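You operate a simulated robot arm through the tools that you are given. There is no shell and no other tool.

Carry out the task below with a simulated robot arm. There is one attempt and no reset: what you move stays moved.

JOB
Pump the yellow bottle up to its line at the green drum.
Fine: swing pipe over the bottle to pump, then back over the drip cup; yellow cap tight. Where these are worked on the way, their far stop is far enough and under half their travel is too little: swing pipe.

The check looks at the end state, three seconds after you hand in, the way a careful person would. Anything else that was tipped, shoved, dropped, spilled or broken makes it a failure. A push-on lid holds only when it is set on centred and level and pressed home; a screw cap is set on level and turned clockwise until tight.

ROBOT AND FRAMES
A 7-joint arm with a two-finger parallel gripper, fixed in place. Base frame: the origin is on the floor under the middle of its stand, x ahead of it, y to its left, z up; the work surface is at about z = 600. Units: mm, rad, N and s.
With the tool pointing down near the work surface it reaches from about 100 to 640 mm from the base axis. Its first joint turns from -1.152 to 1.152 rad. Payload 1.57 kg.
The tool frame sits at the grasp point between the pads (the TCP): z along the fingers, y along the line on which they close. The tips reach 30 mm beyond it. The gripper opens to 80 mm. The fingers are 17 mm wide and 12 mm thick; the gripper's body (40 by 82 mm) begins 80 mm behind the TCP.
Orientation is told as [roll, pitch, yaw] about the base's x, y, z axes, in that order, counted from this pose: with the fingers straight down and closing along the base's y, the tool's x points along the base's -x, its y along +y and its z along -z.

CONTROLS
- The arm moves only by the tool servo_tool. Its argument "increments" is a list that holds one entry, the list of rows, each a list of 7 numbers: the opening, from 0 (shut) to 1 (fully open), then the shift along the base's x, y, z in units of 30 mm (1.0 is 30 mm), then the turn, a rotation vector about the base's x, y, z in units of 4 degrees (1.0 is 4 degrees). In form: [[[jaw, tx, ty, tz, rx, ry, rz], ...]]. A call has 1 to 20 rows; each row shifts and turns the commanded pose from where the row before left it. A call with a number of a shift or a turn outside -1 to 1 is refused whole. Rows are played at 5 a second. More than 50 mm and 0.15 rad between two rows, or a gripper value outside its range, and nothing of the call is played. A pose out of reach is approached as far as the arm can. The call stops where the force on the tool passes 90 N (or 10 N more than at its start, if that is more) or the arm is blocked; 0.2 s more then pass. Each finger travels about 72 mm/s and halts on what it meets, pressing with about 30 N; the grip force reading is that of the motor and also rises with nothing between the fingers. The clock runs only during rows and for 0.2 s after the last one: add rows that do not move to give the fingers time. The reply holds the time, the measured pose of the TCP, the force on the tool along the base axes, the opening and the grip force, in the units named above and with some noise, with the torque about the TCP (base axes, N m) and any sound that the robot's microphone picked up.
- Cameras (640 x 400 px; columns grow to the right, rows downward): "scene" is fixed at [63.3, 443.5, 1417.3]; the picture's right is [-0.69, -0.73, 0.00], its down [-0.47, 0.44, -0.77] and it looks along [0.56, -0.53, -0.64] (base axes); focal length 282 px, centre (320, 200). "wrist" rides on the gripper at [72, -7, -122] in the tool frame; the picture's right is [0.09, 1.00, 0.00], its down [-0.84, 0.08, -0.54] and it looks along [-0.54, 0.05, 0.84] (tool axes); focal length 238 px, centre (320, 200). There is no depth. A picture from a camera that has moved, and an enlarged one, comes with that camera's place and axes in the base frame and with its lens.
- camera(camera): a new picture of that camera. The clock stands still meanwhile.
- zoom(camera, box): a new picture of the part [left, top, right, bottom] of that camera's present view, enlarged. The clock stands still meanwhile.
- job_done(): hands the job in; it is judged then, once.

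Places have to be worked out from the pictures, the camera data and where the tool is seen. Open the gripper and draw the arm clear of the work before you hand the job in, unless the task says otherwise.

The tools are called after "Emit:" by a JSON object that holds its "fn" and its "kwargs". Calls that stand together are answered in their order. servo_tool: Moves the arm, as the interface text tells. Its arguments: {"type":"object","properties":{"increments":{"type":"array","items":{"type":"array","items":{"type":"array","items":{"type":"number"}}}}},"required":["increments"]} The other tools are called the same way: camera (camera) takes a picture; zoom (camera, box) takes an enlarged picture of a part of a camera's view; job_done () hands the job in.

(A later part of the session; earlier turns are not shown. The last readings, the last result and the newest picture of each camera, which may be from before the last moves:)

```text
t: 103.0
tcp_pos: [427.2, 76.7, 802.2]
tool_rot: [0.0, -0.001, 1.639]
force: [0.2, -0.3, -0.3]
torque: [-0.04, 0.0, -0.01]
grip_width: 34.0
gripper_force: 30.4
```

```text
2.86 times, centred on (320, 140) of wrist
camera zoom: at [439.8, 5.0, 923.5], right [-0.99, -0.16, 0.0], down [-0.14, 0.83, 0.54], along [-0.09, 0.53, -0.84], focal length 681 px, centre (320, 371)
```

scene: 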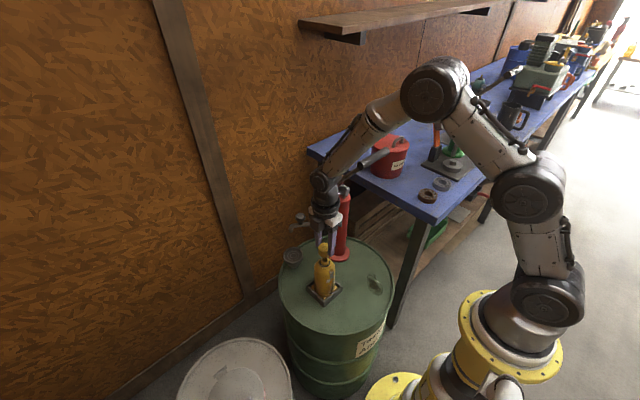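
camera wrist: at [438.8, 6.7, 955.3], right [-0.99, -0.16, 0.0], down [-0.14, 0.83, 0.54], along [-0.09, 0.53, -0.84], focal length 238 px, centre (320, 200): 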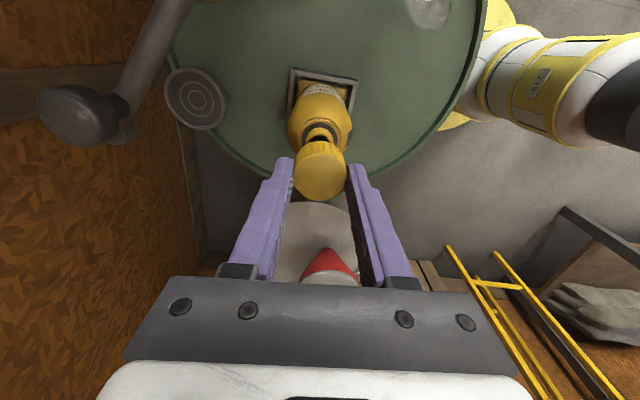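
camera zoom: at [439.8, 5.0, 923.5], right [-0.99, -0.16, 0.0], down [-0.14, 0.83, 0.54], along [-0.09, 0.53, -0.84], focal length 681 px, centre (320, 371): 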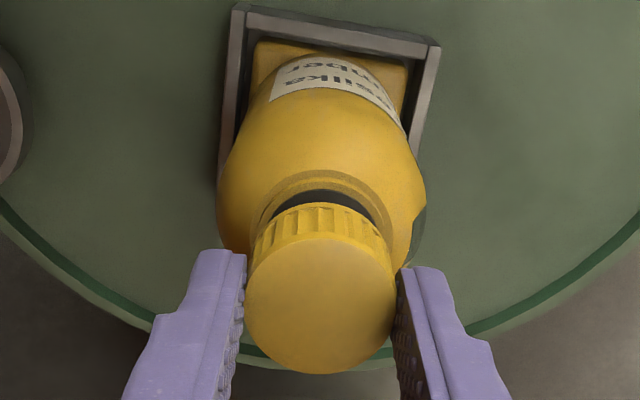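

The cap and bottle are concentric in both views and there is no contact yet. I lower slowly until it touches.

Emit:
{"fn": "servo_tool", "kwargs": {"increments": [[[0.3, 0, 0, -0.1, 0, 0, 0], [0.3, 0, 0, -0.1, 0, 0, 0], [0.3, 0, 0, 0, 0, 0, 0]]]}}

Emit:
{"fn": "servo_tool", "kwargs": {"increments": [[[0.3, 0, 0, -0.08, 0, 0, 0], [0.3, 0, 0, 0, 0, 0, 0]]]}}

Emit:
{"fn": "servo_tool", "kwargs": {"increments": [[[0.3, 0, 0, -0.08, 0, 0, 0], [0.3, 0, 0, 0, 0, 0, 0]]]}}

Emit:
{"fn": "zoom", "kwargs": {"camera": "scene", "box": [310, 235, 350, 275]}}

```text
t: 103.8
tcp_pos: [428.7, 76.2, 796.6]
tool_rot: [0.001, -0.001, 1.64]
force: [-0.5, 0.2, -0.3]
torque: [0.0, -0.01, 0.0]
grip_width: 34.1
gripper_force: 30.1
```

```text
t: 104.4
tcp_pos: [428.5, 76.7, 794.8]
tool_rot: [0.0, 0.001, 1.641]
force: [0.3, 0.7, 0.5]
torque: [-0.01, 0.0, 0.02]
grip_width: 34.1
gripper_force: 29.8
```

```text
t: 105.0
tcp_pos: [427.8, 75.1, 791.9]
tool_rot: [-0.001, -0.001, 1.64]
force: [0.2, 0.1, 0.6]
torque: [0.14, 0.06, 0.01]
grip_width: 34.4
gripper_force: 30.0
```

```text
10.00 times, centred on (330, 255) of scene
camera zoom: at [63.3, 443.6, 1417.3], right [-0.69, -0.73, 0.0], down [-0.47, 0.44, -0.77], along [0.56, -0.53, -0.64], focal length 2825 px, centre (220, -350)
```

zoom: 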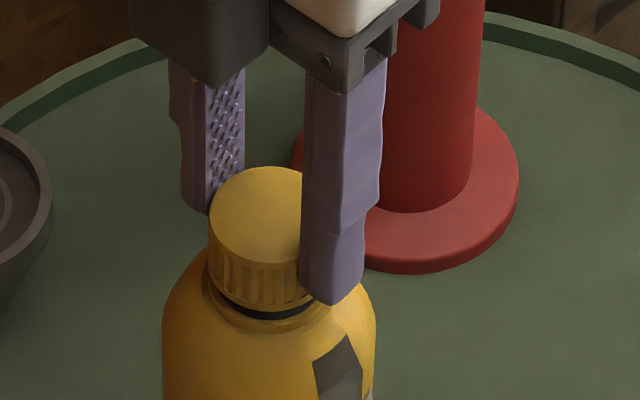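

Emit:
{"fn": "servo_tool", "kwargs": {"increments": [[[0.3, 0, 0, -0.05, 0, 0, 0], [0.3, 0, 0, 0, 0, 0, 0]]]}}

Emit:
{"fn": "servo_tool", "kwargs": {"increments": [[[0.3, 0, 0, -0.05, 0, 0, 0], [0.3, 0, 0, 0, 0, 0, 0]]]}}

Emit:
{"fn": "zoom", "kwargs": {"camera": "scene", "box": [310, 235, 350, 275]}}

Emit:
{"fn": "zoom", "kwargs": {"camera": "wrist", "box": [270, 70, 370, 210]}}

```text
t: 105.6
tcp_pos: [428.2, 75.0, 793.0]
tool_rot: [-0.003, 0.001, 1.64]
force: [-3.2, -1.7, 21.5]
torque: [0.03, 0.29, 0.0]
grip_width: 34.3
gripper_force: 29.9
```

```text
t: 106.2
tcp_pos: [427.4, 75.1, 789.6]
tool_rot: [-0.002, -0.001, 1.641]
force: [-3.2, 0.5, 27.7]
torque: [0.0, 0.2, -0.01]
grip_width: 34.5
gripper_force: 30.0
```

```text
10.00 times, centred on (330, 255) of scene
camera zoom: at [62.8, 443.5, 1417.3], right [-0.69, -0.73, 0.0], down [-0.47, 0.44, -0.77], along [0.56, -0.53, -0.64], focal length 2825 px, centre (220, -350)
```

zoom: 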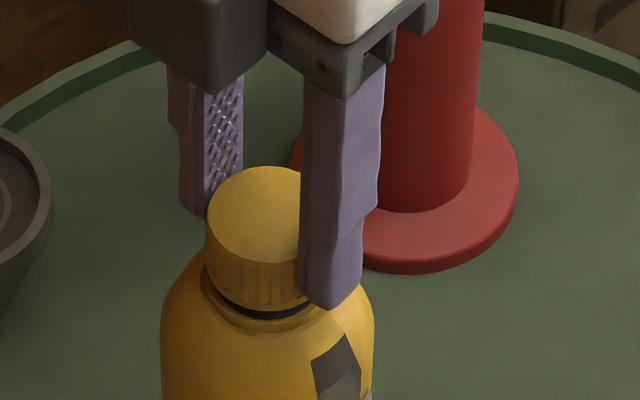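

```text
2.86 times, centred on (320, 140) of wrist
camera zoom: at [439.2, 4.0, 911.4], right [-0.99, -0.16, 0.0], down [-0.14, 0.83, 0.54], along [-0.08, 0.54, -0.84], focal length 681 px, centre (320, 371)
```

zoom: 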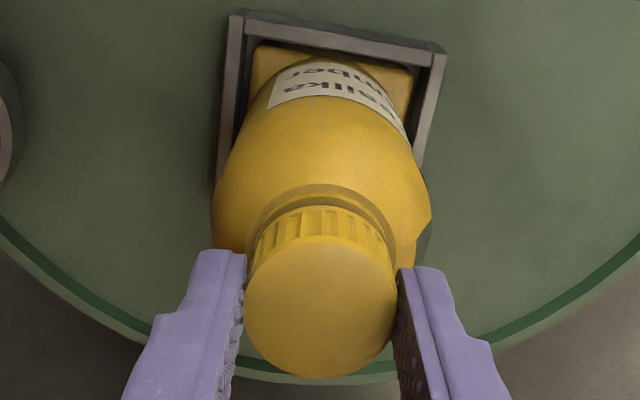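

There is firm contact (about 28 N upward) with the cap level on the thread. I turn it clockwise 40° with slight downward feed and watch torque and force.

Emit:
{"fn": "servo_tool", "kwargs": {"increments": [[[0.25, 0, 0, 0, 0, 0, -1], [0.25, 0, 0, -0.002, 0, 0, -1], [0.25, 0, 0, -0.002, 0, 0, -1], [0.25, 0, 0, -0.002, 0, 0, -1], [0.25, 0, 0, -0.002, 0, 0, -1], [0.25, 0, 0, -0.002, 0, 0, -1], [0.25, 0, 0, -0.002, 0, 0, -1], [0.25, 0, 0, -0.002, 0, 0, -1], [0.25, 0, 0, -0.002, 0, 0, -1], [0.25, 0, 0, -0.002, 0, 0, -1], [0.25, 0, 0, 0, 0, 0, 0]]]}}

Emit:
{"fn": "zoom", "kwargs": {"camera": "scene", "box": [310, 235, 350, 275]}}

Emit:
{"fn": "zoom", "kwargs": {"camera": "wrist", "box": [270, 70, 370, 210]}}

```text
t: 108.6
tcp_pos: [428.9, 75.4, 788.4]
tool_rot: [-0.001, -0.001, 0.942]
force: [-1.5, 1.4, 25.8]
torque: [0.08, 0.03, -0.02]
grip_width: 34.2
gripper_force: 30.2
```

```text
10.00 times, centred on (330, 255) of scene
camera zoom: at [62.9, 443.5, 1417.3], right [-0.69, -0.73, 0.0], down [-0.47, 0.44, -0.77], along [0.56, -0.53, -0.64], focal length 2825 px, centre (220, -350)
```

zoom: 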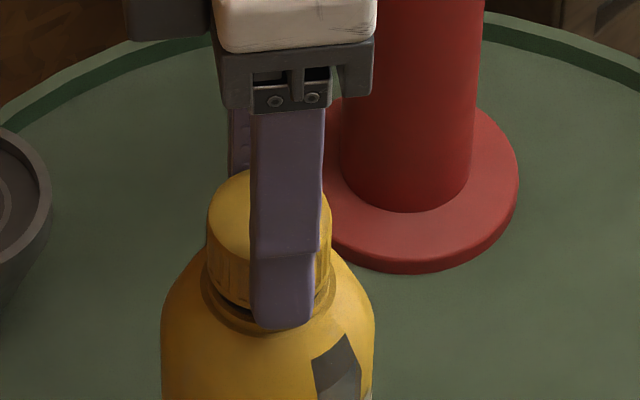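

```text
2.86 times, centred on (320, 140) of wrist
camera zoom: at [390.7, 13.1, 910.2], right [-0.86, 0.51, 0.0], down [0.43, 0.72, 0.54], along [0.28, 0.47, -0.84], focal length 681 px, centre (320, 371)
```

zoom: 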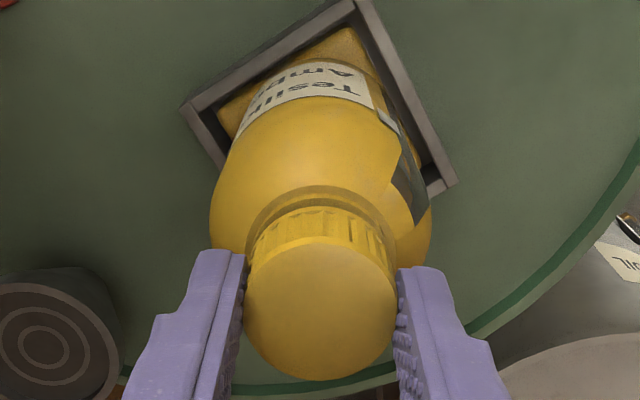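

The cap turns freely so far. I keep turning clockwise with a slight feed.

Emit:
{"fn": "servo_tool", "kwargs": {"increments": [[[0.25, 0, 0, -0.003, 0, 0, -1], [0.25, 0, 0, -0.003, 0, 0, -1], [0.25, 0, 0, -0.003, 0, 0, -1], [0.25, 0, 0, -0.003, 0, 0, -1], [0.25, 0, 0, -0.003, 0, 0, -1], [0.25, 0, 0, -0.003, 0, 0, -1], [0.25, 0, 0, -0.003, 0, 0, -1], [0.25, 0, 0, -0.003, 0, 0, -1], [0.25, 0, 0, -0.003, 0, 0, -1], [0.25, 0, 0, -0.003, 0, 0, -1], [0.25, 0, 0, -0.003, 0, 0, -1], [0.25, 0, 0, -0.003, 0, 0, -1], [0.25, 0, 0, -0.003, 0, 0, -1], [0.25, 0, 0, -0.003, 0, 0, -1], [0.25, 0, 0, 0, 0, 0, 0]]]}}

Emit:
{"fn": "zoom", "kwargs": {"camera": "scene", "box": [310, 235, 350, 275]}}

Emit:
{"fn": "zoom", "kwargs": {"camera": "wrist", "box": [270, 70, 370, 210]}}

```text
t: 111.8
tcp_pos: [426.8, 76.1, 786.9]
tool_rot: [-0.001, -0.001, -0.035]
force: [-1.4, 0.0, 21.6]
torque: [-0.01, 0.02, 0.04]
grip_width: 34.0
gripper_force: 29.8
```

```text
10.00 times, centred on (330, 255) of scene
camera zoom: at [63.0, 443.5, 1417.3], right [-0.69, -0.73, 0.0], down [-0.47, 0.44, -0.77], along [0.56, -0.53, -0.64], focal length 2825 px, centre (220, -350)
```

zoom: 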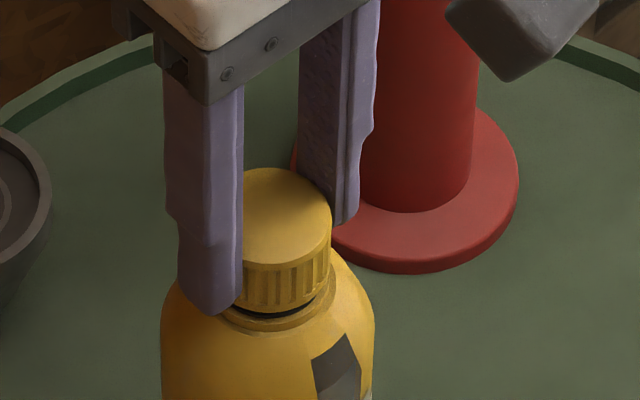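

```text
2.86 times, centred on (320, 140) of wrist
camera zoom: at [355.8, 71.3, 908.4], right [-0.06, 1.0, 0.0], down [0.84, 0.05, 0.54], along [0.54, 0.03, -0.84], focal length 681 px, centre (320, 371)
```

zoom: 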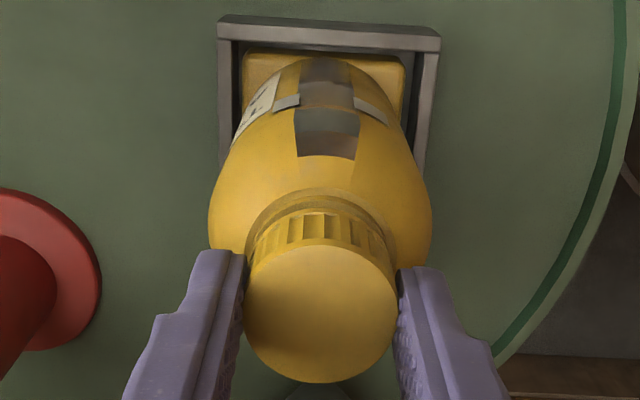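

The cap turns with little torque and stays level, and the fingers have slid about 5 mm down its sides. I keep turning clockwise toward yaw -90°.

Emit:
{"fn": "servo_tool", "kwargs": {"increments": [[[0.25, 0, 0, -0.001, 0, 0, -1], [0.25, 0, 0, -0.001, 0, 0, -1], [0.25, 0, 0, -0.001, 0, 0, -1], [0.25, 0, 0, -0.001, 0, 0, -1], [0.25, 0, 0, -0.001, 0, 0, -1], [0.25, 0, 0, -0.001, 0, 0, -1], [0.25, 0, 0, -0.001, 0, 0, -1], [0.25, 0, 0, -0.001, 0, 0, -1], [0.25, 0, 0, -0.001, 0, 0, -1], [0.25, 0, 0, -0.001, 0, 0, -1], [0.25, 0, 0, -0.001, 0, 0, -1], [0.25, 0, 0, -0.001, 0, 0, -1], [0.25, 0, 0, -0.001, 0, 0, -1], [0.25, 0, 0, -0.001, 0, 0, -1], [0.25, 0, 0, -0.001, 0, 0, -1], [0.25, 0, 0, -0.001, 0, 0, -1], [0.25, 0, 0, -0.001, 0, 0, -1], [0.25, 0, 0, -0.001, 0, 0, -1], [0.25, 0, 0, 0, 0, 0, 0]]]}}

Emit:
{"fn": "zoom", "kwargs": {"camera": "scene", "box": [310, 235, 350, 275]}}

Emit:
{"fn": "zoom", "kwargs": {"camera": "wrist", "box": [270, 70, 370, 210]}}

```text
t: 115.8
tcp_pos: [428.6, 75.4, 786.4]
tool_rot: [-0.004, 0.001, -1.291]
force: [1.0, 1.3, 0.6]
torque: [0.11, -0.11, -0.02]
grip_width: 34.5
gripper_force: 30.2
```

```text
10.00 times, centred on (330, 255) of scene
camera zoom: at [63.3, 443.6, 1417.3], right [-0.69, -0.73, 0.0], down [-0.47, 0.44, -0.77], along [0.56, -0.53, -0.64], focal length 2825 px, centre (220, -350)
```

zoom: 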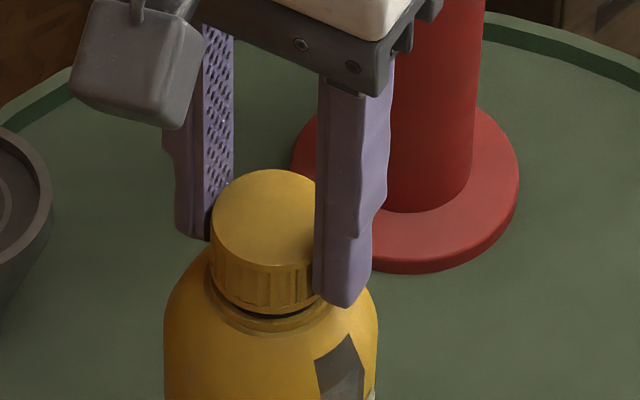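

```text
2.86 times, centred on (320, 140) of wrist
camera zoom: at [401.6, 142.5, 907.6], right [0.93, 0.36, 0.0], down [0.31, -0.78, 0.54], along [0.19, -0.51, -0.84], focal length 681 px, centre (320, 371)
```

zoom: 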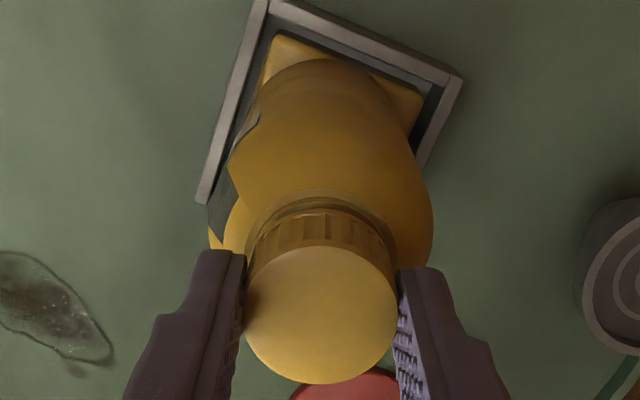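

The upward force vanished while turning, so the thread has engaged and is drawing the cap down. I continue another 32° clockwise with a slight feed.

Emit:
{"fn": "servo_tool", "kwargs": {"increments": [[[0.25, 0, 0, -0.003, 0, 0, -1], [0.25, 0, 0, -0.003, 0, 0, -1], [0.25, 0, 0, -0.003, 0, 0, -1], [0.25, 0, 0, -0.003, 0, 0, -1], [0.25, 0, 0, -0.003, 0, 0, -1], [0.25, 0, 0, -0.003, 0, 0, -1], [0.25, 0, 0, -0.003, 0, 0, -1], [0.25, 0, 0, -0.003, 0, 0, -1], [0.25, 0, 0, 0, 0, 0, 0]]]}}

Emit:
{"fn": "camera", "kwargs": {"camera": "scene"}}

```text
t: 117.8
tcp_pos: [427.8, 75.8, 786.1]
tool_rot: [-0.001, 0.001, -1.85]
force: [-0.6, 1.6, -4.1]
torque: [0.28, 0.12, -0.02]
grip_width: 34.2
gripper_force: 30.0
```

```text
taken
```

scene: 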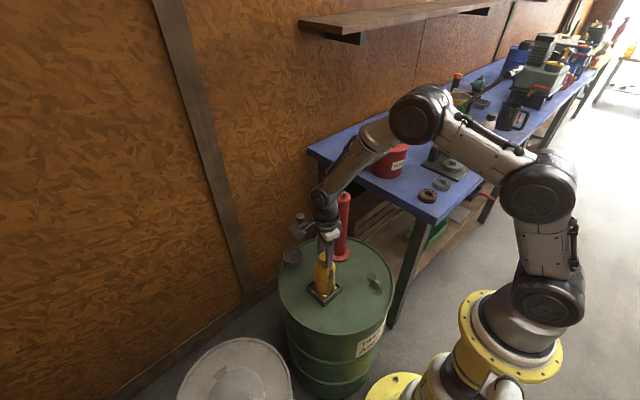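

Emit:
{"fn": "zoom", "kwargs": {"camera": "scene", "box": [290, 120, 430, 270]}}

Emit:
{"fn": "servo_tool", "kwargs": {"increments": [[[0.25, 0, 0, -0.003, 0, 0, -1], [0.25, 0, 0, -0.003, 0, 0, -1], [0.25, 0, 0, -0.003, 0, 0, -1], [0.25, 0, 0, -0.003, 0, 0, -1], [0.25, 0, 0, -0.003, 0, 0, -1], [0.25, 0, 0, -0.003, 0, 0, -1], [0.25, 0, 0, -0.003, 0, 0, -1], [0.25, 0, 0, 0, 0, 0, 0]]]}}

Emit:
{"fn": "zoom", "kwargs": {"camera": "wrist", "box": [270, 70, 370, 210]}}

```text
2.67 times, centred on (360, 195) of scene
camera zoom: at [63.3, 443.6, 1417.3], right [-0.69, -0.73, 0.0], down [-0.47, 0.44, -0.77], along [0.56, -0.53, -0.64], focal length 753 px, centre (213, 213)
```

zoom: 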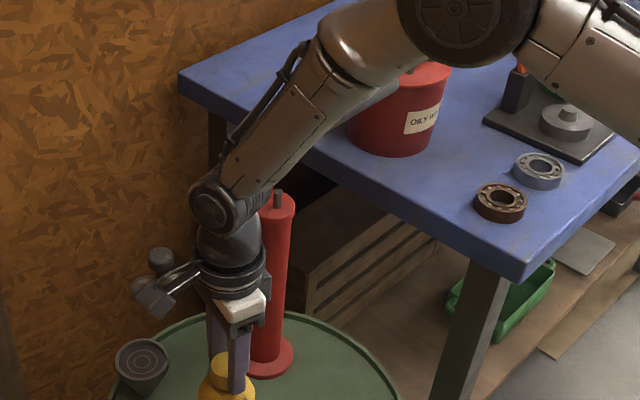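

```text
t: 119.6
tcp_pos: [429.3, 75.5, 785.2]
tool_rot: [0.0, 0.001, -2.339]
force: [-1.5, 2.1, 7.5]
torque: [0.12, 0.15, 0.03]
grip_width: 34.0
gripper_force: 29.9
```

```text
2.86 times, centred on (320, 140) of wrist
camera zoom: at [473.5, 131.3, 907.0], right [0.78, -0.63, 0.0], down [-0.53, -0.66, 0.54], along [-0.34, -0.42, -0.84], focal length 681 px, centre (320, 371)
```

zoom: 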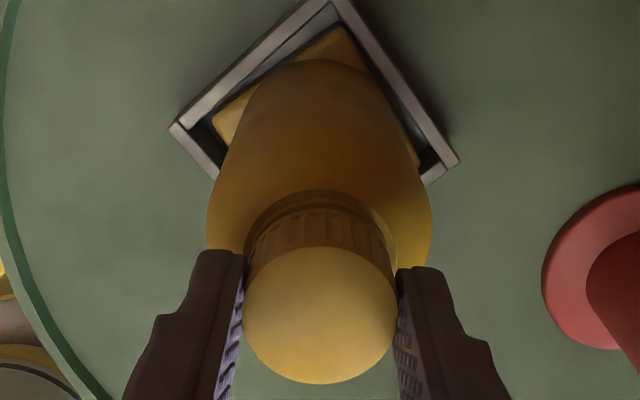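

Still no resisting torque after about 230°. The wrist still has travel, so I keep turning.

Emit:
{"fn": "servo_tool", "kwargs": {"increments": [[[0.25, 0, 0, -0.002, 0, 0, -1], [0.25, 0, 0, -0.002, 0, 0, -1], [0.25, 0, 0, -0.002, 0, 0, -1], [0.25, 0, 0, -0.002, 0, 0, -1], [0.25, 0, 0, -0.002, 0, 0, -1], [0.25, 0, 0, -0.002, 0, 0, -1], [0.25, 0, 0, 0, 0, 0, 0]]]}}

Emit:
{"fn": "zoom", "kwargs": {"camera": "scene", "box": [310, 235, 350, 275]}}

```text
t: 121.2
tcp_pos: [429.1, 75.2, 785.5]
tool_rot: [-0.001, 0.002, -2.757]
force: [1.6, 2.2, 6.9]
torque: [0.05, 0.0, 0.0]
grip_width: 34.0
gripper_force: 30.5
```

```text
10.00 times, centred on (330, 255) of scene
camera zoom: at [63.2, 443.6, 1417.3], right [-0.69, -0.73, 0.0], down [-0.47, 0.44, -0.77], along [0.56, -0.53, -0.64], focal length 2825 px, centre (220, -350)
```

zoom: 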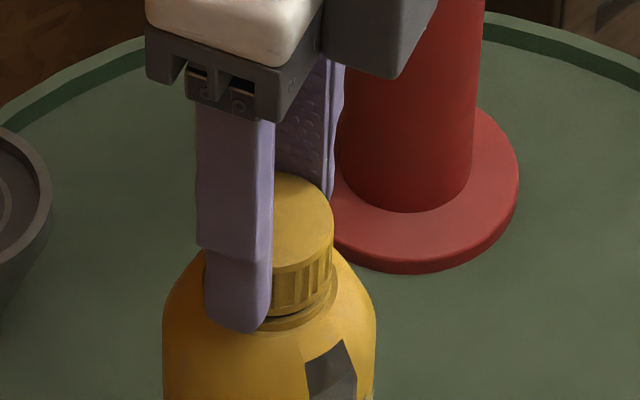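

The bottle has turned a few degrees within its square tray, which is now holding it against rotation. I continue clockwise a little further.

Emit:
{"fn": "servo_tool", "kwargs": {"increments": [[[0.25, 0, 0, -0.002, 0, 0, -1], [0.25, 0, 0, -0.002, 0, 0, -1], [0.25, 0, 0, -0.002, 0, 0, -1], [0.25, 0, 0, -0.002, 0, 0, -1], [0.25, 0, 0, -0.002, 0, 0, -1], [0.25, 0, 0, 0, 0, 0, 0]]]}}

Emit:
{"fn": "zoom", "kwargs": {"camera": "wrist", "box": [270, 70, 370, 210]}}

Emit:
{"fn": "camera", "kwargs": {"camera": "scene"}}

```text
t: 122.6
tcp_pos: [425.1, 65.1, 781.2]
tool_rot: [-0.025, 0.005, -2.927]
force: [-0.2, 1.1, 3.4]
torque: [0.07, -0.15, 0.01]
grip_width: 34.3
gripper_force: 27.6
out of reach, approached as far as the arm can: row 2, 3, 4, 5
```

```text
2.86 times, centred on (320, 140) of wrist
camera zoom: at [494.9, 83.7, 902.9], right [0.3, -0.95, -0.02], down [-0.8, -0.27, 0.54], along [-0.52, -0.14, -0.84], focal length 681 px, centre (320, 371)
```

zoom: 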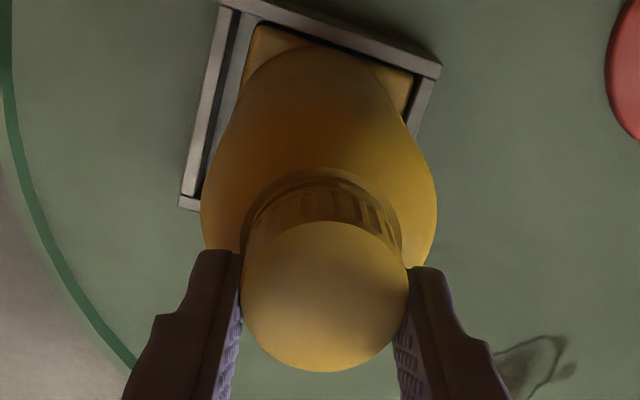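

```text
taken
```

scene: 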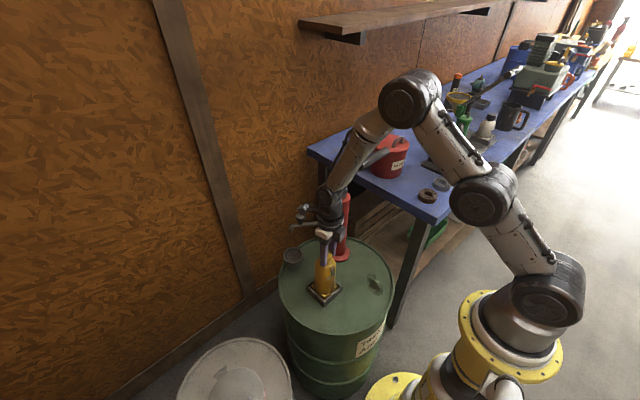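

The wrist hit its limit and the hand was pulled about 10 mm off in y, so I go straight back to the last good pose to set the bottle upright.

Emit:
{"fn": "servo_tool", "kwargs": {"increments": [[[0.25, 0, 0, 0.002, 0, 0, 1], [0.25, 0, 0, 0.002, 0, 0, 1], [0.25, 0, 0, 0.002, 0, 0, 1], [0.25, 0, 0, 0.002, 0, 0, 1], [0.25, 0, 0, 0.002, 0, 0, 1], [0.25, 0, 0, 0, 0, 0, 0]]]}}

Emit:
{"fn": "zoom", "kwargs": {"camera": "wrist", "box": [270, 70, 370, 210]}}

Emit:
{"fn": "zoom", "kwargs": {"camera": "scene", "box": [280, 200, 370, 310]}}

```text
t: 124.0
tcp_pos: [425.1, 67.0, 780.9]
tool_rot: [-0.012, 0.002, -2.595]
force: [0.9, 3.3, -3.3]
torque: [0.49, -0.16, -0.03]
grip_width: 33.9
gripper_force: 30.3
```

```text
2.86 times, centred on (320, 140) of wrist
camera zoom: at [484.3, 106.6, 902.7], right [0.6, -0.8, -0.01], down [-0.67, -0.51, 0.54], along [-0.44, -0.31, -0.84], focal length 681 px, centre (320, 371)
```

zoom: 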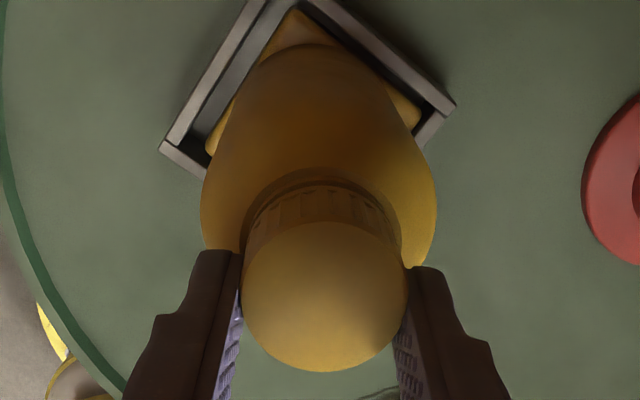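

```text
3.64 times, centred on (325, 255) of scene
camera zoom: at [63.4, 443.6, 1417.3], right [-0.69, -0.73, 0.0], down [-0.47, 0.44, -0.77], along [0.56, -0.53, -0.64], focal length 1027 px, centre (302, 0)
```

zoom: 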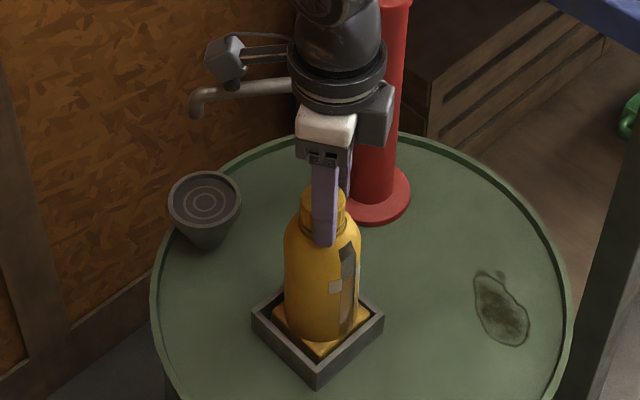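

The cap has stayed on the neck, but the hand slid about 7 mm across it and the bottle is pulled a few millimetres toward -y. I ease the cap back toward its place and then open the gripper.

Emit:
{"fn": "servo_tool", "kwargs": {"increments": [[[0.25, -0.03, 0.07, 0, 0, 0, 0], [0.25, -0.03, 0.07, 0, 0, 0, 0], [0.25, 0, 0, 0, 0, 0, 0]]]}}

Emit:
{"fn": "zoom", "kwargs": {"camera": "scene", "box": [300, 230, 360, 310]}}

```text
t: 124.8
tcp_pos: [422.6, 70.0, 781.1]
tool_rot: [-0.013, 0.001, -2.595]
force: [-0.4, 0.3, -2.0]
torque: [-0.04, 0.04, -0.01]
grip_width: 34.3
gripper_force: 29.8
```

```text
5.00 times, centred on (330, 270) of scene
camera zoom: at [63.3, 443.5, 1417.3], right [-0.69, -0.73, 0.0], down [-0.47, 0.44, -0.77], along [0.56, -0.53, -0.64], focal length 1412 px, centre (270, -150)
```

zoom: 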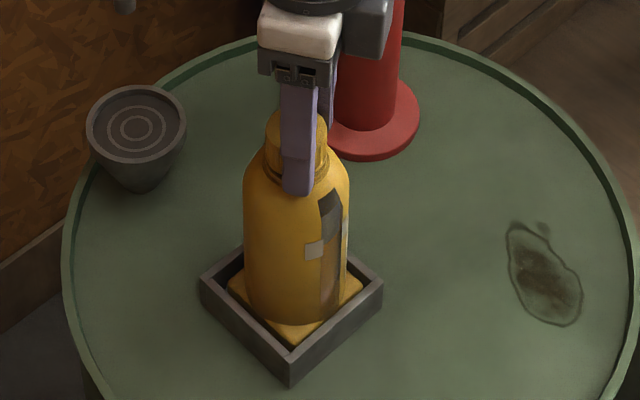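

Forces are now near zero and the bottle stands upright. I open the gripper, rise clear and look.

Emit:
{"fn": "servo_tool", "kwargs": {"increments": [[[0.5, 0, 0, 0, 0, 0, 0], [0.65, 0, 0, 0, 0, 0, 0], [0.65, 0, 0, 0, 0, 0, 0], [0.65, 0, 0, 0.4, 0, 0, 0], [0.65, 0, 0, 0.8, 0, 0, 0], [0.65, 0, 0, 0.8, 0, 0, 0], [0.65, 0, 0, 0, 0, 0, 0]]]}}

Emit:
{"fn": "zoom", "kwargs": {"camera": "scene", "box": [300, 230, 360, 310]}}

Emit:
{"fn": "camera", "kwargs": {"camera": "scene"}}

Emit:
{"fn": "camera", "kwargs": {"camera": "wrist"}}

```text
t: 126.4
tcp_pos: [423.4, 70.5, 841.3]
tool_rot: [-0.012, 0.002, -2.595]
force: [0.1, -0.2, -0.1]
torque: [0.0, 0.0, -0.02]
grip_width: 52.0
gripper_force: 0.1
```

```text
5.00 times, centred on (330, 270) of scene
camera zoom: at [63.3, 443.5, 1417.3], right [-0.69, -0.73, 0.0], down [-0.47, 0.44, -0.77], along [0.56, -0.53, -0.64], focal length 1412 px, centre (270, -150)
```

zoom: 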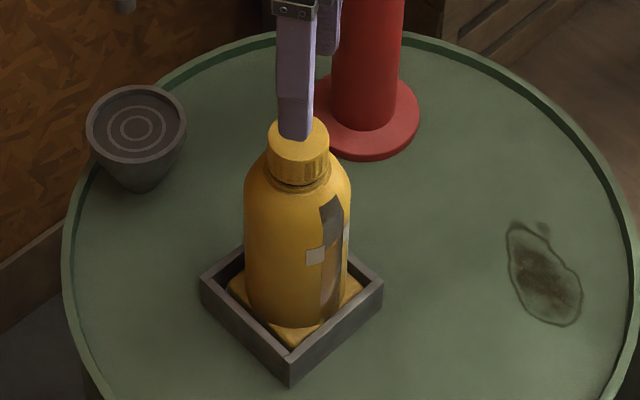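

```text
taken
```

scene: 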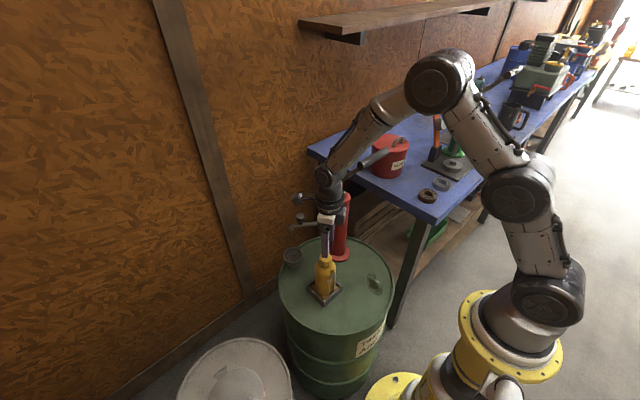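

```text
taken
camera wrist: at [481.7, 111.2, 963.1], right [0.6, -0.8, -0.01], down [-0.67, -0.51, 0.54], along [-0.44, -0.31, -0.84], focal length 238 px, centre (320, 200)
```

wrist: 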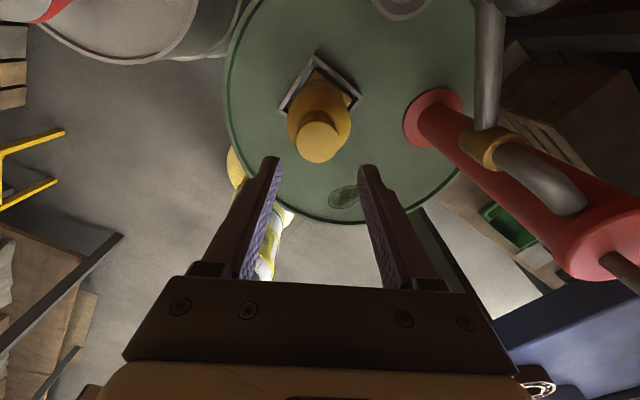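

The bottle is upright with the cap sitting level on the neck. To continue tightening I must re-grip, so I correct the small tilt and turn the open hand back counter-clockwise above the cap.

Emit:
{"fn": "servo_tool", "kwargs": {"increments": [[[0.65, 0, 0, 0.3, -0.147, -0.089, 0], [0.65, 0.15, 0.15, 0.3, 0, 0, 1], [0.65, 0, 0, 0, 0, 0, 1], [0.65, 0, 0, 0, 0, 0, 1], [0.65, 0, 0, 0, 0, 0, 1], [0.65, 0, 0, 0, 0, 0, 1], [0.65, 0, 0, 0, 0, 0, 1], [0.65, 0, 0, 0, 0, 0, 1], [0.65, 0, 0, 0, 0, 0, 1], [0.65, 0, 0, 0, 0, 0, 1], [0.65, 0, 0, 0, 0, 0, 1], [0.65, 0, 0, 0, 0, 0, 1], [0.65, 0, 0, 0, 0, 0, 1], [0.65, 0, 0, 0, 0, 0, 1], [0.65, 0, 0, 0, 0, 0, 1], [0.65, 0, 0, 0, 0, 0, 1], [0.65, 0, 0, 0, 0, 0, 1], [0.65, 0, 0, 0, 0, 0, 1], [0.65, 0, 0, 0, 0, 0, 1], [0.65, 0, 0, 0, 0, 0, 1]]]}}

Emit:
{"fn": "servo_tool", "kwargs": {"increments": [[[0.65, 0, 0, 0, 0, 0, 1], [0.65, 0, 0, 0, 0, 0, 1], [0.65, 0, 0, 0, 0, 0, 1], [0.65, 0, 0, 0, 0, 0, 1], [0.65, 0, 0, 0, 0, 0, 1], [0.65, 0, 0, 0, 0, 0, 1], [0.65, 0, 0, 0, 0, 0, 1], [0.65, 0, 0, 0, 0, 0, 1], [0.65, 0, 0, 0, 0, 0, 1], [0.65, 0, 0, 0, 0, 0, 1], [0.65, 0, 0, 0, 0, 0, 1], [0.65, 0, 0, 0, 0, 0, 1], [0.65, 0, 0, 0, 0, 0, 1], [0.65, 0, 0, 0, 0, 0, 1], [0.65, 0, 0, 0, 0, 0, 1], [0.65, 0, 0, 0, 0, 0, 1], [0.65, 0, 0, 0, 0, 0, 1], [0.65, 0, 0, 0, 0, 0, 1], [0.65, 0, 0, 0, 0, 0, 0]]]}}

Emit:
{"fn": "zoom", "kwargs": {"camera": "wrist", "box": [240, 60, 400, 200]}}

```text
t: 130.6
tcp_pos: [428.9, 75.4, 858.8]
tool_rot: [-0.002, 0.003, -1.267]
force: [0.0, 0.1, -0.1]
torque: [0.0, 0.0, 0.01]
grip_width: 52.2
gripper_force: 0.1
```

```text
t: 134.6
tcp_pos: [428.0, 74.9, 859.4]
tool_rot: [0.001, 0.003, -0.009]
force: [0.5, -0.7, 0.5]
torque: [0.02, 0.0, -0.01]
grip_width: 51.8
gripper_force: 0.0
```

```text
2.86 times, centred on (320, 130) of wrist
camera zoom: at [357.0, 68.2, 981.0], right [-0.08, 1.0, 0.0], down [0.84, 0.07, 0.54], along [0.54, 0.04, -0.84], focal length 681 px, centre (320, 400)
```

zoom: 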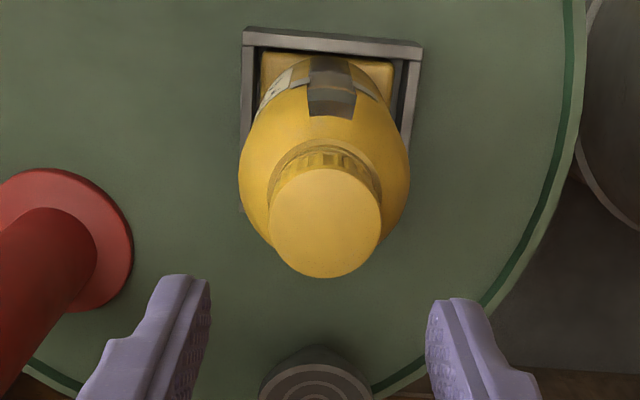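

Emit:
{"fn": "zoom", "kwargs": {"camera": "scene", "box": [310, 235, 350, 275]}}

Emit:
{"fn": "zoom", "kwargs": {"camera": "scene", "box": [300, 230, 360, 310]}}

```text
10.00 times, centred on (330, 255) of scene
camera zoom: at [63.3, 443.5, 1417.3], right [-0.69, -0.73, 0.0], down [-0.47, 0.44, -0.77], along [0.56, -0.53, -0.64], focal length 2825 px, centre (220, -350)
```

zoom: 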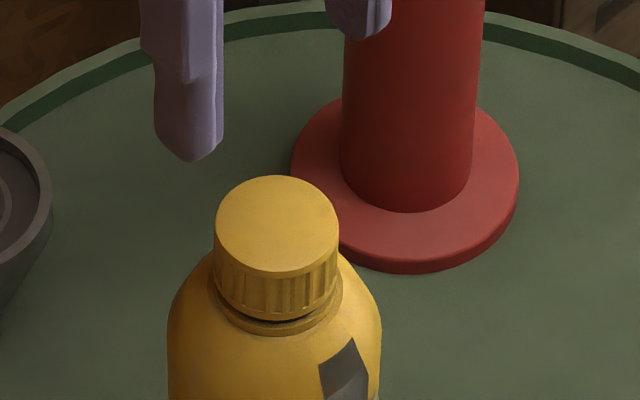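

```text
5.00 times, centred on (330, 270) of scene
camera zoom: at [63.3, 443.5, 1417.3], right [-0.69, -0.73, 0.0], down [-0.47, 0.44, -0.77], along [0.56, -0.53, -0.64], focal length 1412 px, centre (270, -150)
```

zoom: 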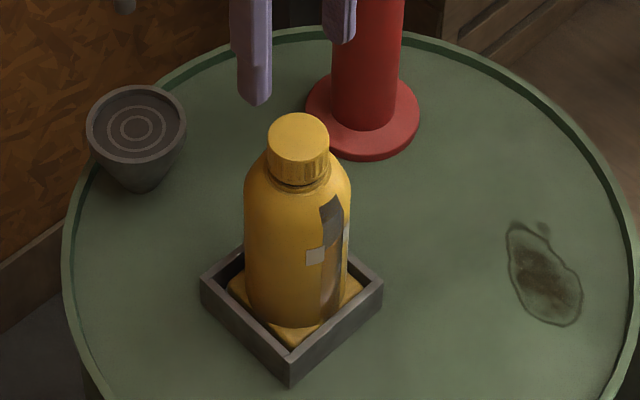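

The scene view shows the cap level and concentric with the bottle, about 3 mm lower than at first contact with only a small gap left to the collar. I keep turning the open hand back to about +120° for the next grip.

Emit:
{"fn": "servo_tool", "kwargs": {"increments": [[[0.65, 0, 0, 0, 0, 0, 1], [0.65, 0, 0, 0, 0, 0, 1], [0.65, 0, 0, 0, 0, 0, 1], [0.65, 0, 0, 0, 0, 0, 1], [0.65, 0, 0, 0, 0, 0, 1], [0.65, 0, 0, 0, 0, 0, 1], [0.65, 0, 0, 0, 0, 0, 1], [0.65, 0, 0, 0, 0, 0, 1], [0.65, 0, 0, 0, 0, 0, 1], [0.65, 0, 0, 0, 0, 0, 1], [0.65, 0, 0, 0, 0, 0, 1], [0.65, 0, 0, 0, 0, 0, 1], [0.65, 0, 0, 0, 0, 0, 1], [0.65, 0, 0, 0, 0, 0, 1], [0.65, 0, 0, 0, 0, 0, 1], [0.65, 0, 0, 0, 0, 0, 1], [0.65, 0, 0, 0, 0, 0, 1], [0.65, 0, 0, 0, 0, 0, 1], [0.65, 0, 0, 0, 0, 0, 1], [0.65, 0, 0, 0, 0, 0, 1]]]}}

Emit:
{"fn": "servo_tool", "kwargs": {"increments": [[[0.65, 0, 0, 0, 0, 0, 1], [0.65, 0, 0, 0, 0, 0, 1], [0.65, 0, 0, 0, 0, 0, 1], [0.65, 0, 0, 0, 0, 0, 1], [0.65, 0, 0, 0, 0, 0, 1], [0.65, 0, 0, 0, 0, 0, 1], [0.65, 0, 0, 0, 0, 0, 1], [0.65, 0, 0, 0, 0, 0, 1], [0.65, 0, 0, 0, 0, 0, 1], [0.65, 0, 0, 0, 0, 0, 0]]]}}

Emit:
{"fn": "camera", "kwargs": {"camera": "scene"}}

Emit:
{"fn": "zoom", "kwargs": {"camera": "wrist", "box": [240, 60, 400, 200]}}

```text
t: 138.8
tcp_pos: [428.8, 73.3, 858.4]
tool_rot: [-0.002, 0.002, 1.386]
force: [-0.4, 0.8, 0.3]
torque: [0.01, 0.02, -0.04]
grip_width: 52.0
gripper_force: 0.1
```

```text
t: 141.0
tcp_pos: [430.3, 74.4, 858.8]
tool_rot: [0.0, 0.002, 2.015]
force: [-0.2, 0.0, -0.1]
torque: [0.0, 0.0, 0.0]
grip_width: 52.1
gripper_force: 0.1
```

```text
taken
```

scene: 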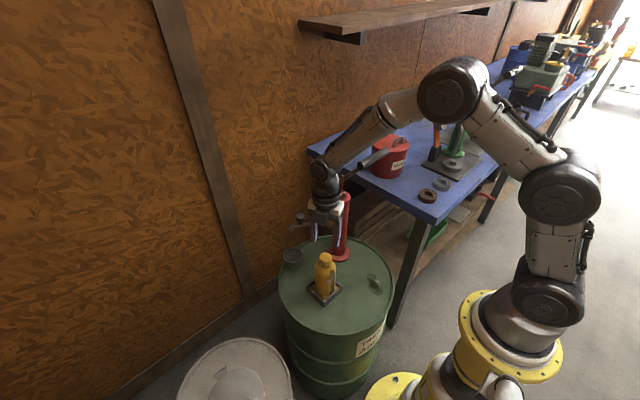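

```text
2.86 times, centred on (320, 130) of wrist
camera zoom: at [465.7, 12.6, 981.1], right [-0.86, -0.51, 0.0], down [-0.43, 0.72, 0.54], along [-0.28, 0.46, -0.84], focal length 681 px, centre (320, 400)
```

zoom: 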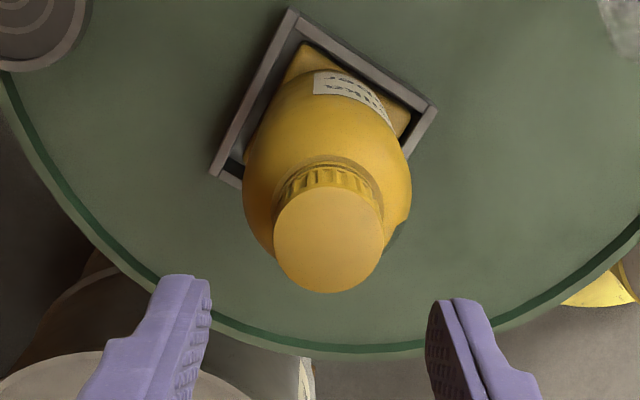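

Both hand views put the cap about 3 mm toward -x and 1 mm toward +y of the tool axis. I correct that, descend to just above the collar and close on the cap.

Emit:
{"fn": "servo_tool", "kwargs": {"increments": [[[0.65, -0.1, 0.033, -0.8, 0, 0, 0], [0.65, 0, 0, -0.8, 0, 0, 0], [0.65, 0, 0, -0.75, 0, 0, 0], [0.65, 0, 0, 0, 0, 0, 0]]]}}

Emit:
{"fn": "zoom", "kwargs": {"camera": "wrist", "box": [240, 80, 400, 220]}}

Emit:
{"fn": "zoom", "kwargs": {"camera": "scene", "box": [310, 235, 350, 275]}}

```text
t: 142.0
tcp_pos: [427.0, 75.5, 789.9]
tool_rot: [-0.002, 0.001, 2.014]
force: [0.6, -0.1, 0.1]
torque: [0.01, 0.0, 0.02]
grip_width: 52.3
gripper_force: 0.1
```

```text
2.86 times, centred on (320, 150) of wrist
camera zoom: at [463.1, 13.1, 911.7], right [-0.86, -0.51, 0.0], down [-0.43, 0.72, 0.54], along [-0.27, 0.47, -0.84], focal length 681 px, centre (320, 343)
```

zoom: 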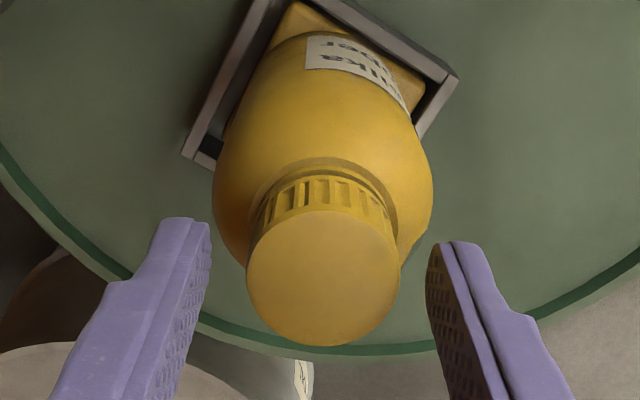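

```text
10.00 times, centred on (330, 255) of scene
camera zoom: at [63.3, 443.5, 1417.3], right [-0.69, -0.73, 0.0], down [-0.47, 0.44, -0.77], along [0.56, -0.53, -0.64], focal length 2825 px, centre (220, -350)
```

zoom: 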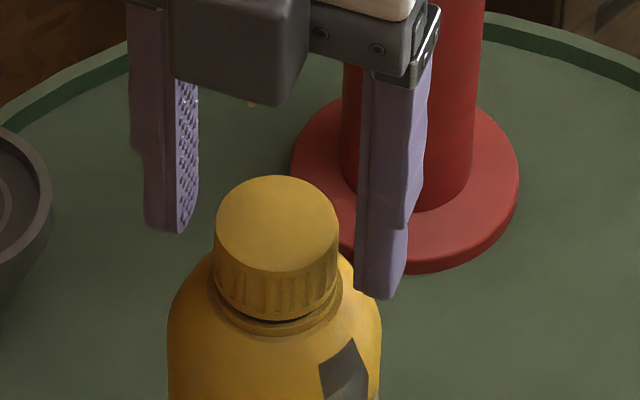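

The cap is centred within 1 mm with its top at z≈772. I close and turn clockwise, watching the torque.

Emit:
{"fn": "servo_tool", "kwargs": {"increments": [[[0.5, 0, 0, 0, 0, 0, 0], [0.35, 0, 0, 0, 0, 0, 0], [0.25, 0, 0, 0, 0, 0, 0], [0.25, 0, 0, 0, 0, 0, 0], [0.25, 0, 0, 0, 0, 0, -1], [0.25, 0, 0, 0, 0, 0, -1], [0.25, 0, 0, 0, 0, 0, -1], [0.25, 0, 0, 0, 0, 0, -1], [0.25, 0, 0, 0, 0, 0, -1], [0.25, 0, 0, 0, 0, 0, -1], [0.25, 0, 0, 0, 0, 0, -1], [0.25, 0, 0, 0, 0, 0, -1], [0.25, 0, 0, 0, 0, 0, 0]]]}}

Emit:
{"fn": "zoom", "kwargs": {"camera": "wrist", "box": [240, 80, 400, 220]}}

Emit:
{"fn": "zoom", "kwargs": {"camera": "scene", "box": [310, 235, 350, 275]}}

```text
t: 144.8
tcp_pos: [425.9, 75.9, 788.6]
tool_rot: [-0.003, 0.002, 1.452]
force: [0.3, 1.1, 4.5]
torque: [0.07, -0.04, -0.01]
grip_width: 34.0
gripper_force: 29.9
```

```text
2.86 times, centred on (320, 150) of wrist
camera zoom: at [423.6, 2.6, 911.1], right [-1.0, 0.03, 0.0], down [0.02, 0.84, 0.54], along [0.01, 0.54, -0.84], focal length 681 px, centre (320, 343)
```

zoom: 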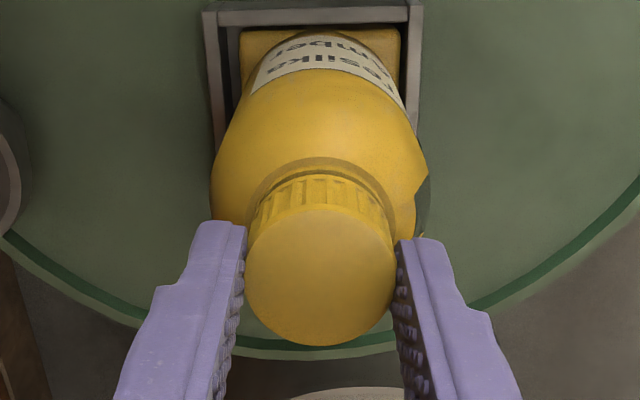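

```text
10.00 times, centred on (330, 255) of scene
camera zoom: at [63.2, 443.6, 1417.3], right [-0.69, -0.73, 0.0], down [-0.47, 0.44, -0.77], along [0.56, -0.53, -0.64], focal length 2825 px, centre (220, -350)
```

zoom: 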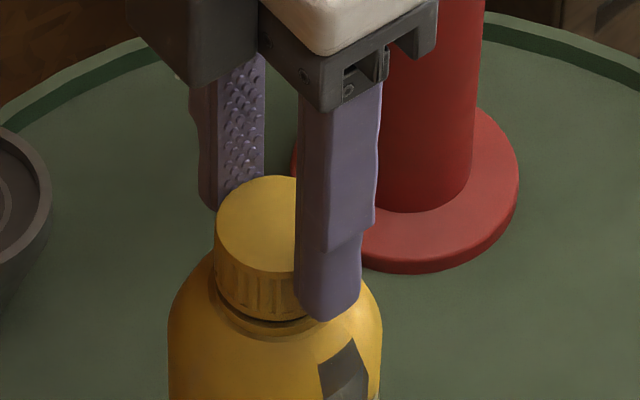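

Emit:
{"fn": "servo_tool", "kwargs": {"increments": [[[0.25, 0, 0, -0.002, 0, 0, -1], [0.25, 0, 0, -0.002, 0, 0, -1], [0.25, 0, 0, -0.002, 0, 0, -1], [0.25, 0, 0, -0.002, 0, 0, -1], [0.25, 0, 0, -0.002, 0, 0, -1], [0.25, 0, 0, -0.002, 0, 0, -1], [0.25, 0, 0, -0.002, 0, 0, -1], [0.25, 0, 0, -0.002, 0, 0, -1], [0.25, 0, 0, -0.002, 0, 0, -1], [0.25, 0, 0, -0.002, 0, 0, -1], [0.25, 0, 0, -0.002, 0, 0, -1], [0.25, 0, 0, -0.002, 0, 0, -1], [0.25, 0, 0, -0.002, 0, 0, -1], [0.25, 0, 0, -0.002, 0, 0, -1], [0.25, 0, 0, 0, 0, 0, 0]]]}}

Emit:
{"fn": "zoom", "kwargs": {"camera": "wrist", "box": [240, 80, 400, 220]}}

Emit:
{"fn": "zoom", "kwargs": {"camera": "scene", "box": [310, 235, 350, 275]}}

```text
t: 148.0
tcp_pos: [426.7, 75.4, 788.3]
tool_rot: [-0.002, 0.0, 0.475]
force: [-1.7, 1.8, 16.3]
torque: [0.05, 0.03, 0.05]
grip_width: 34.0
gripper_force: 30.2
```

```text
2.86 times, centred on (320, 150) of wrist
camera zoom: at [364.6, 36.2, 910.0], right [-0.54, 0.84, 0.0], down [0.71, 0.45, 0.54], along [0.46, 0.29, -0.84], focal length 681 px, centre (320, 343)
```

zoom: 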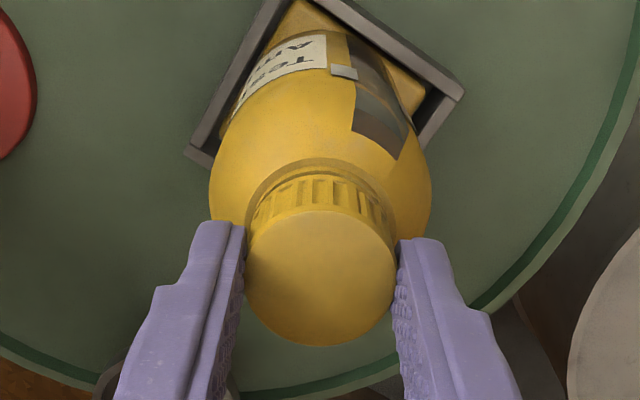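

```text
10.00 times, centred on (330, 255) of scene
camera zoom: at [63.0, 443.5, 1417.3], right [-0.69, -0.73, 0.0], down [-0.47, 0.44, -0.77], along [0.56, -0.53, -0.64], focal length 2825 px, centre (220, -350)
```

zoom: 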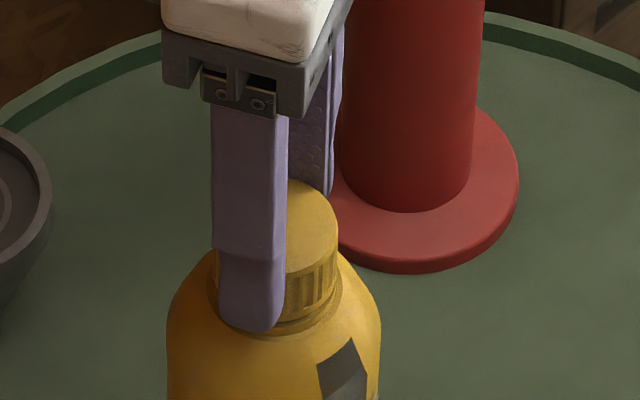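

The cap is still turning relative to the bottle and slowly sinking. I keep going without extra feed.

Emit:
{"fn": "servo_tool", "kwargs": {"increments": [[[0.25, 0, 0, 0, 0, 0, -1], [0.25, 0, 0, 0, 0, 0, -1], [0.25, 0, 0, 0, 0, 0, -1], [0.25, 0, 0, 0, 0, 0, -1], [0.25, 0, 0, 0, 0, 0, -1], [0.25, 0, 0, 0, 0, 0, -1], [0.25, 0, 0, 0, 0, 0, -1], [0.25, 0, 0, 0, 0, 0, -1], [0.25, 0, 0, 0, 0, 0, -1], [0.25, 0, 0, 0, 0, 0, -1], [0.25, 0, 0, 0, 0, 0, -1], [0.25, 0, 0, 0, 0, 0, -1], [0.25, 0, 0, 0, 0, 0, -1], [0.25, 0, 0, 0, 0, 0, -1], [0.25, 0, 0, 0, 0, 0, -1], [0.25, 0, 0, 0, 0, 0, -1], [0.25, 0, 0, 0, 0, 0, 0]]]}}

Emit:
{"fn": "zoom", "kwargs": {"camera": "wrist", "box": [240, 80, 400, 220]}}

Emit:
{"fn": "zoom", "kwargs": {"camera": "scene", "box": [310, 235, 350, 275]}}

```text
t: 151.6
tcp_pos: [426.8, 76.5, 788.5]
tool_rot: [0.001, 0.001, -0.644]
force: [-3.1, 2.8, 11.4]
torque: [0.13, 0.12, 0.03]
grip_width: 34.0
gripper_force: 30.2
```

```text
2.86 times, centred on (320, 150) of wrist
camera zoom: at [364.5, 112.8, 909.2], right [0.52, 0.85, 0.0], down [0.72, -0.44, 0.54], along [0.46, -0.28, -0.84], focal length 681 px, centre (320, 343)
```

zoom: 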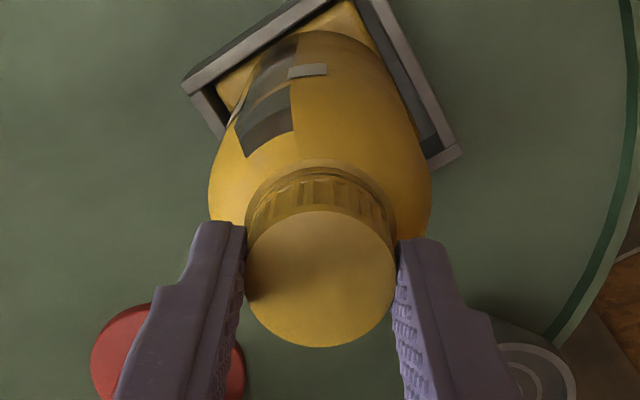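

```text
10.00 times, centred on (330, 255) of scene
camera zoom: at [63.1, 443.6, 1417.3], right [-0.69, -0.73, 0.0], down [-0.47, 0.44, -0.77], along [0.56, -0.53, -0.64], focal length 2825 px, centre (220, -350)
```

zoom: 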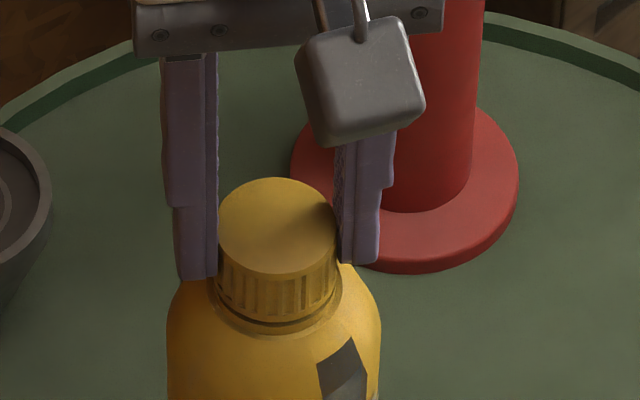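

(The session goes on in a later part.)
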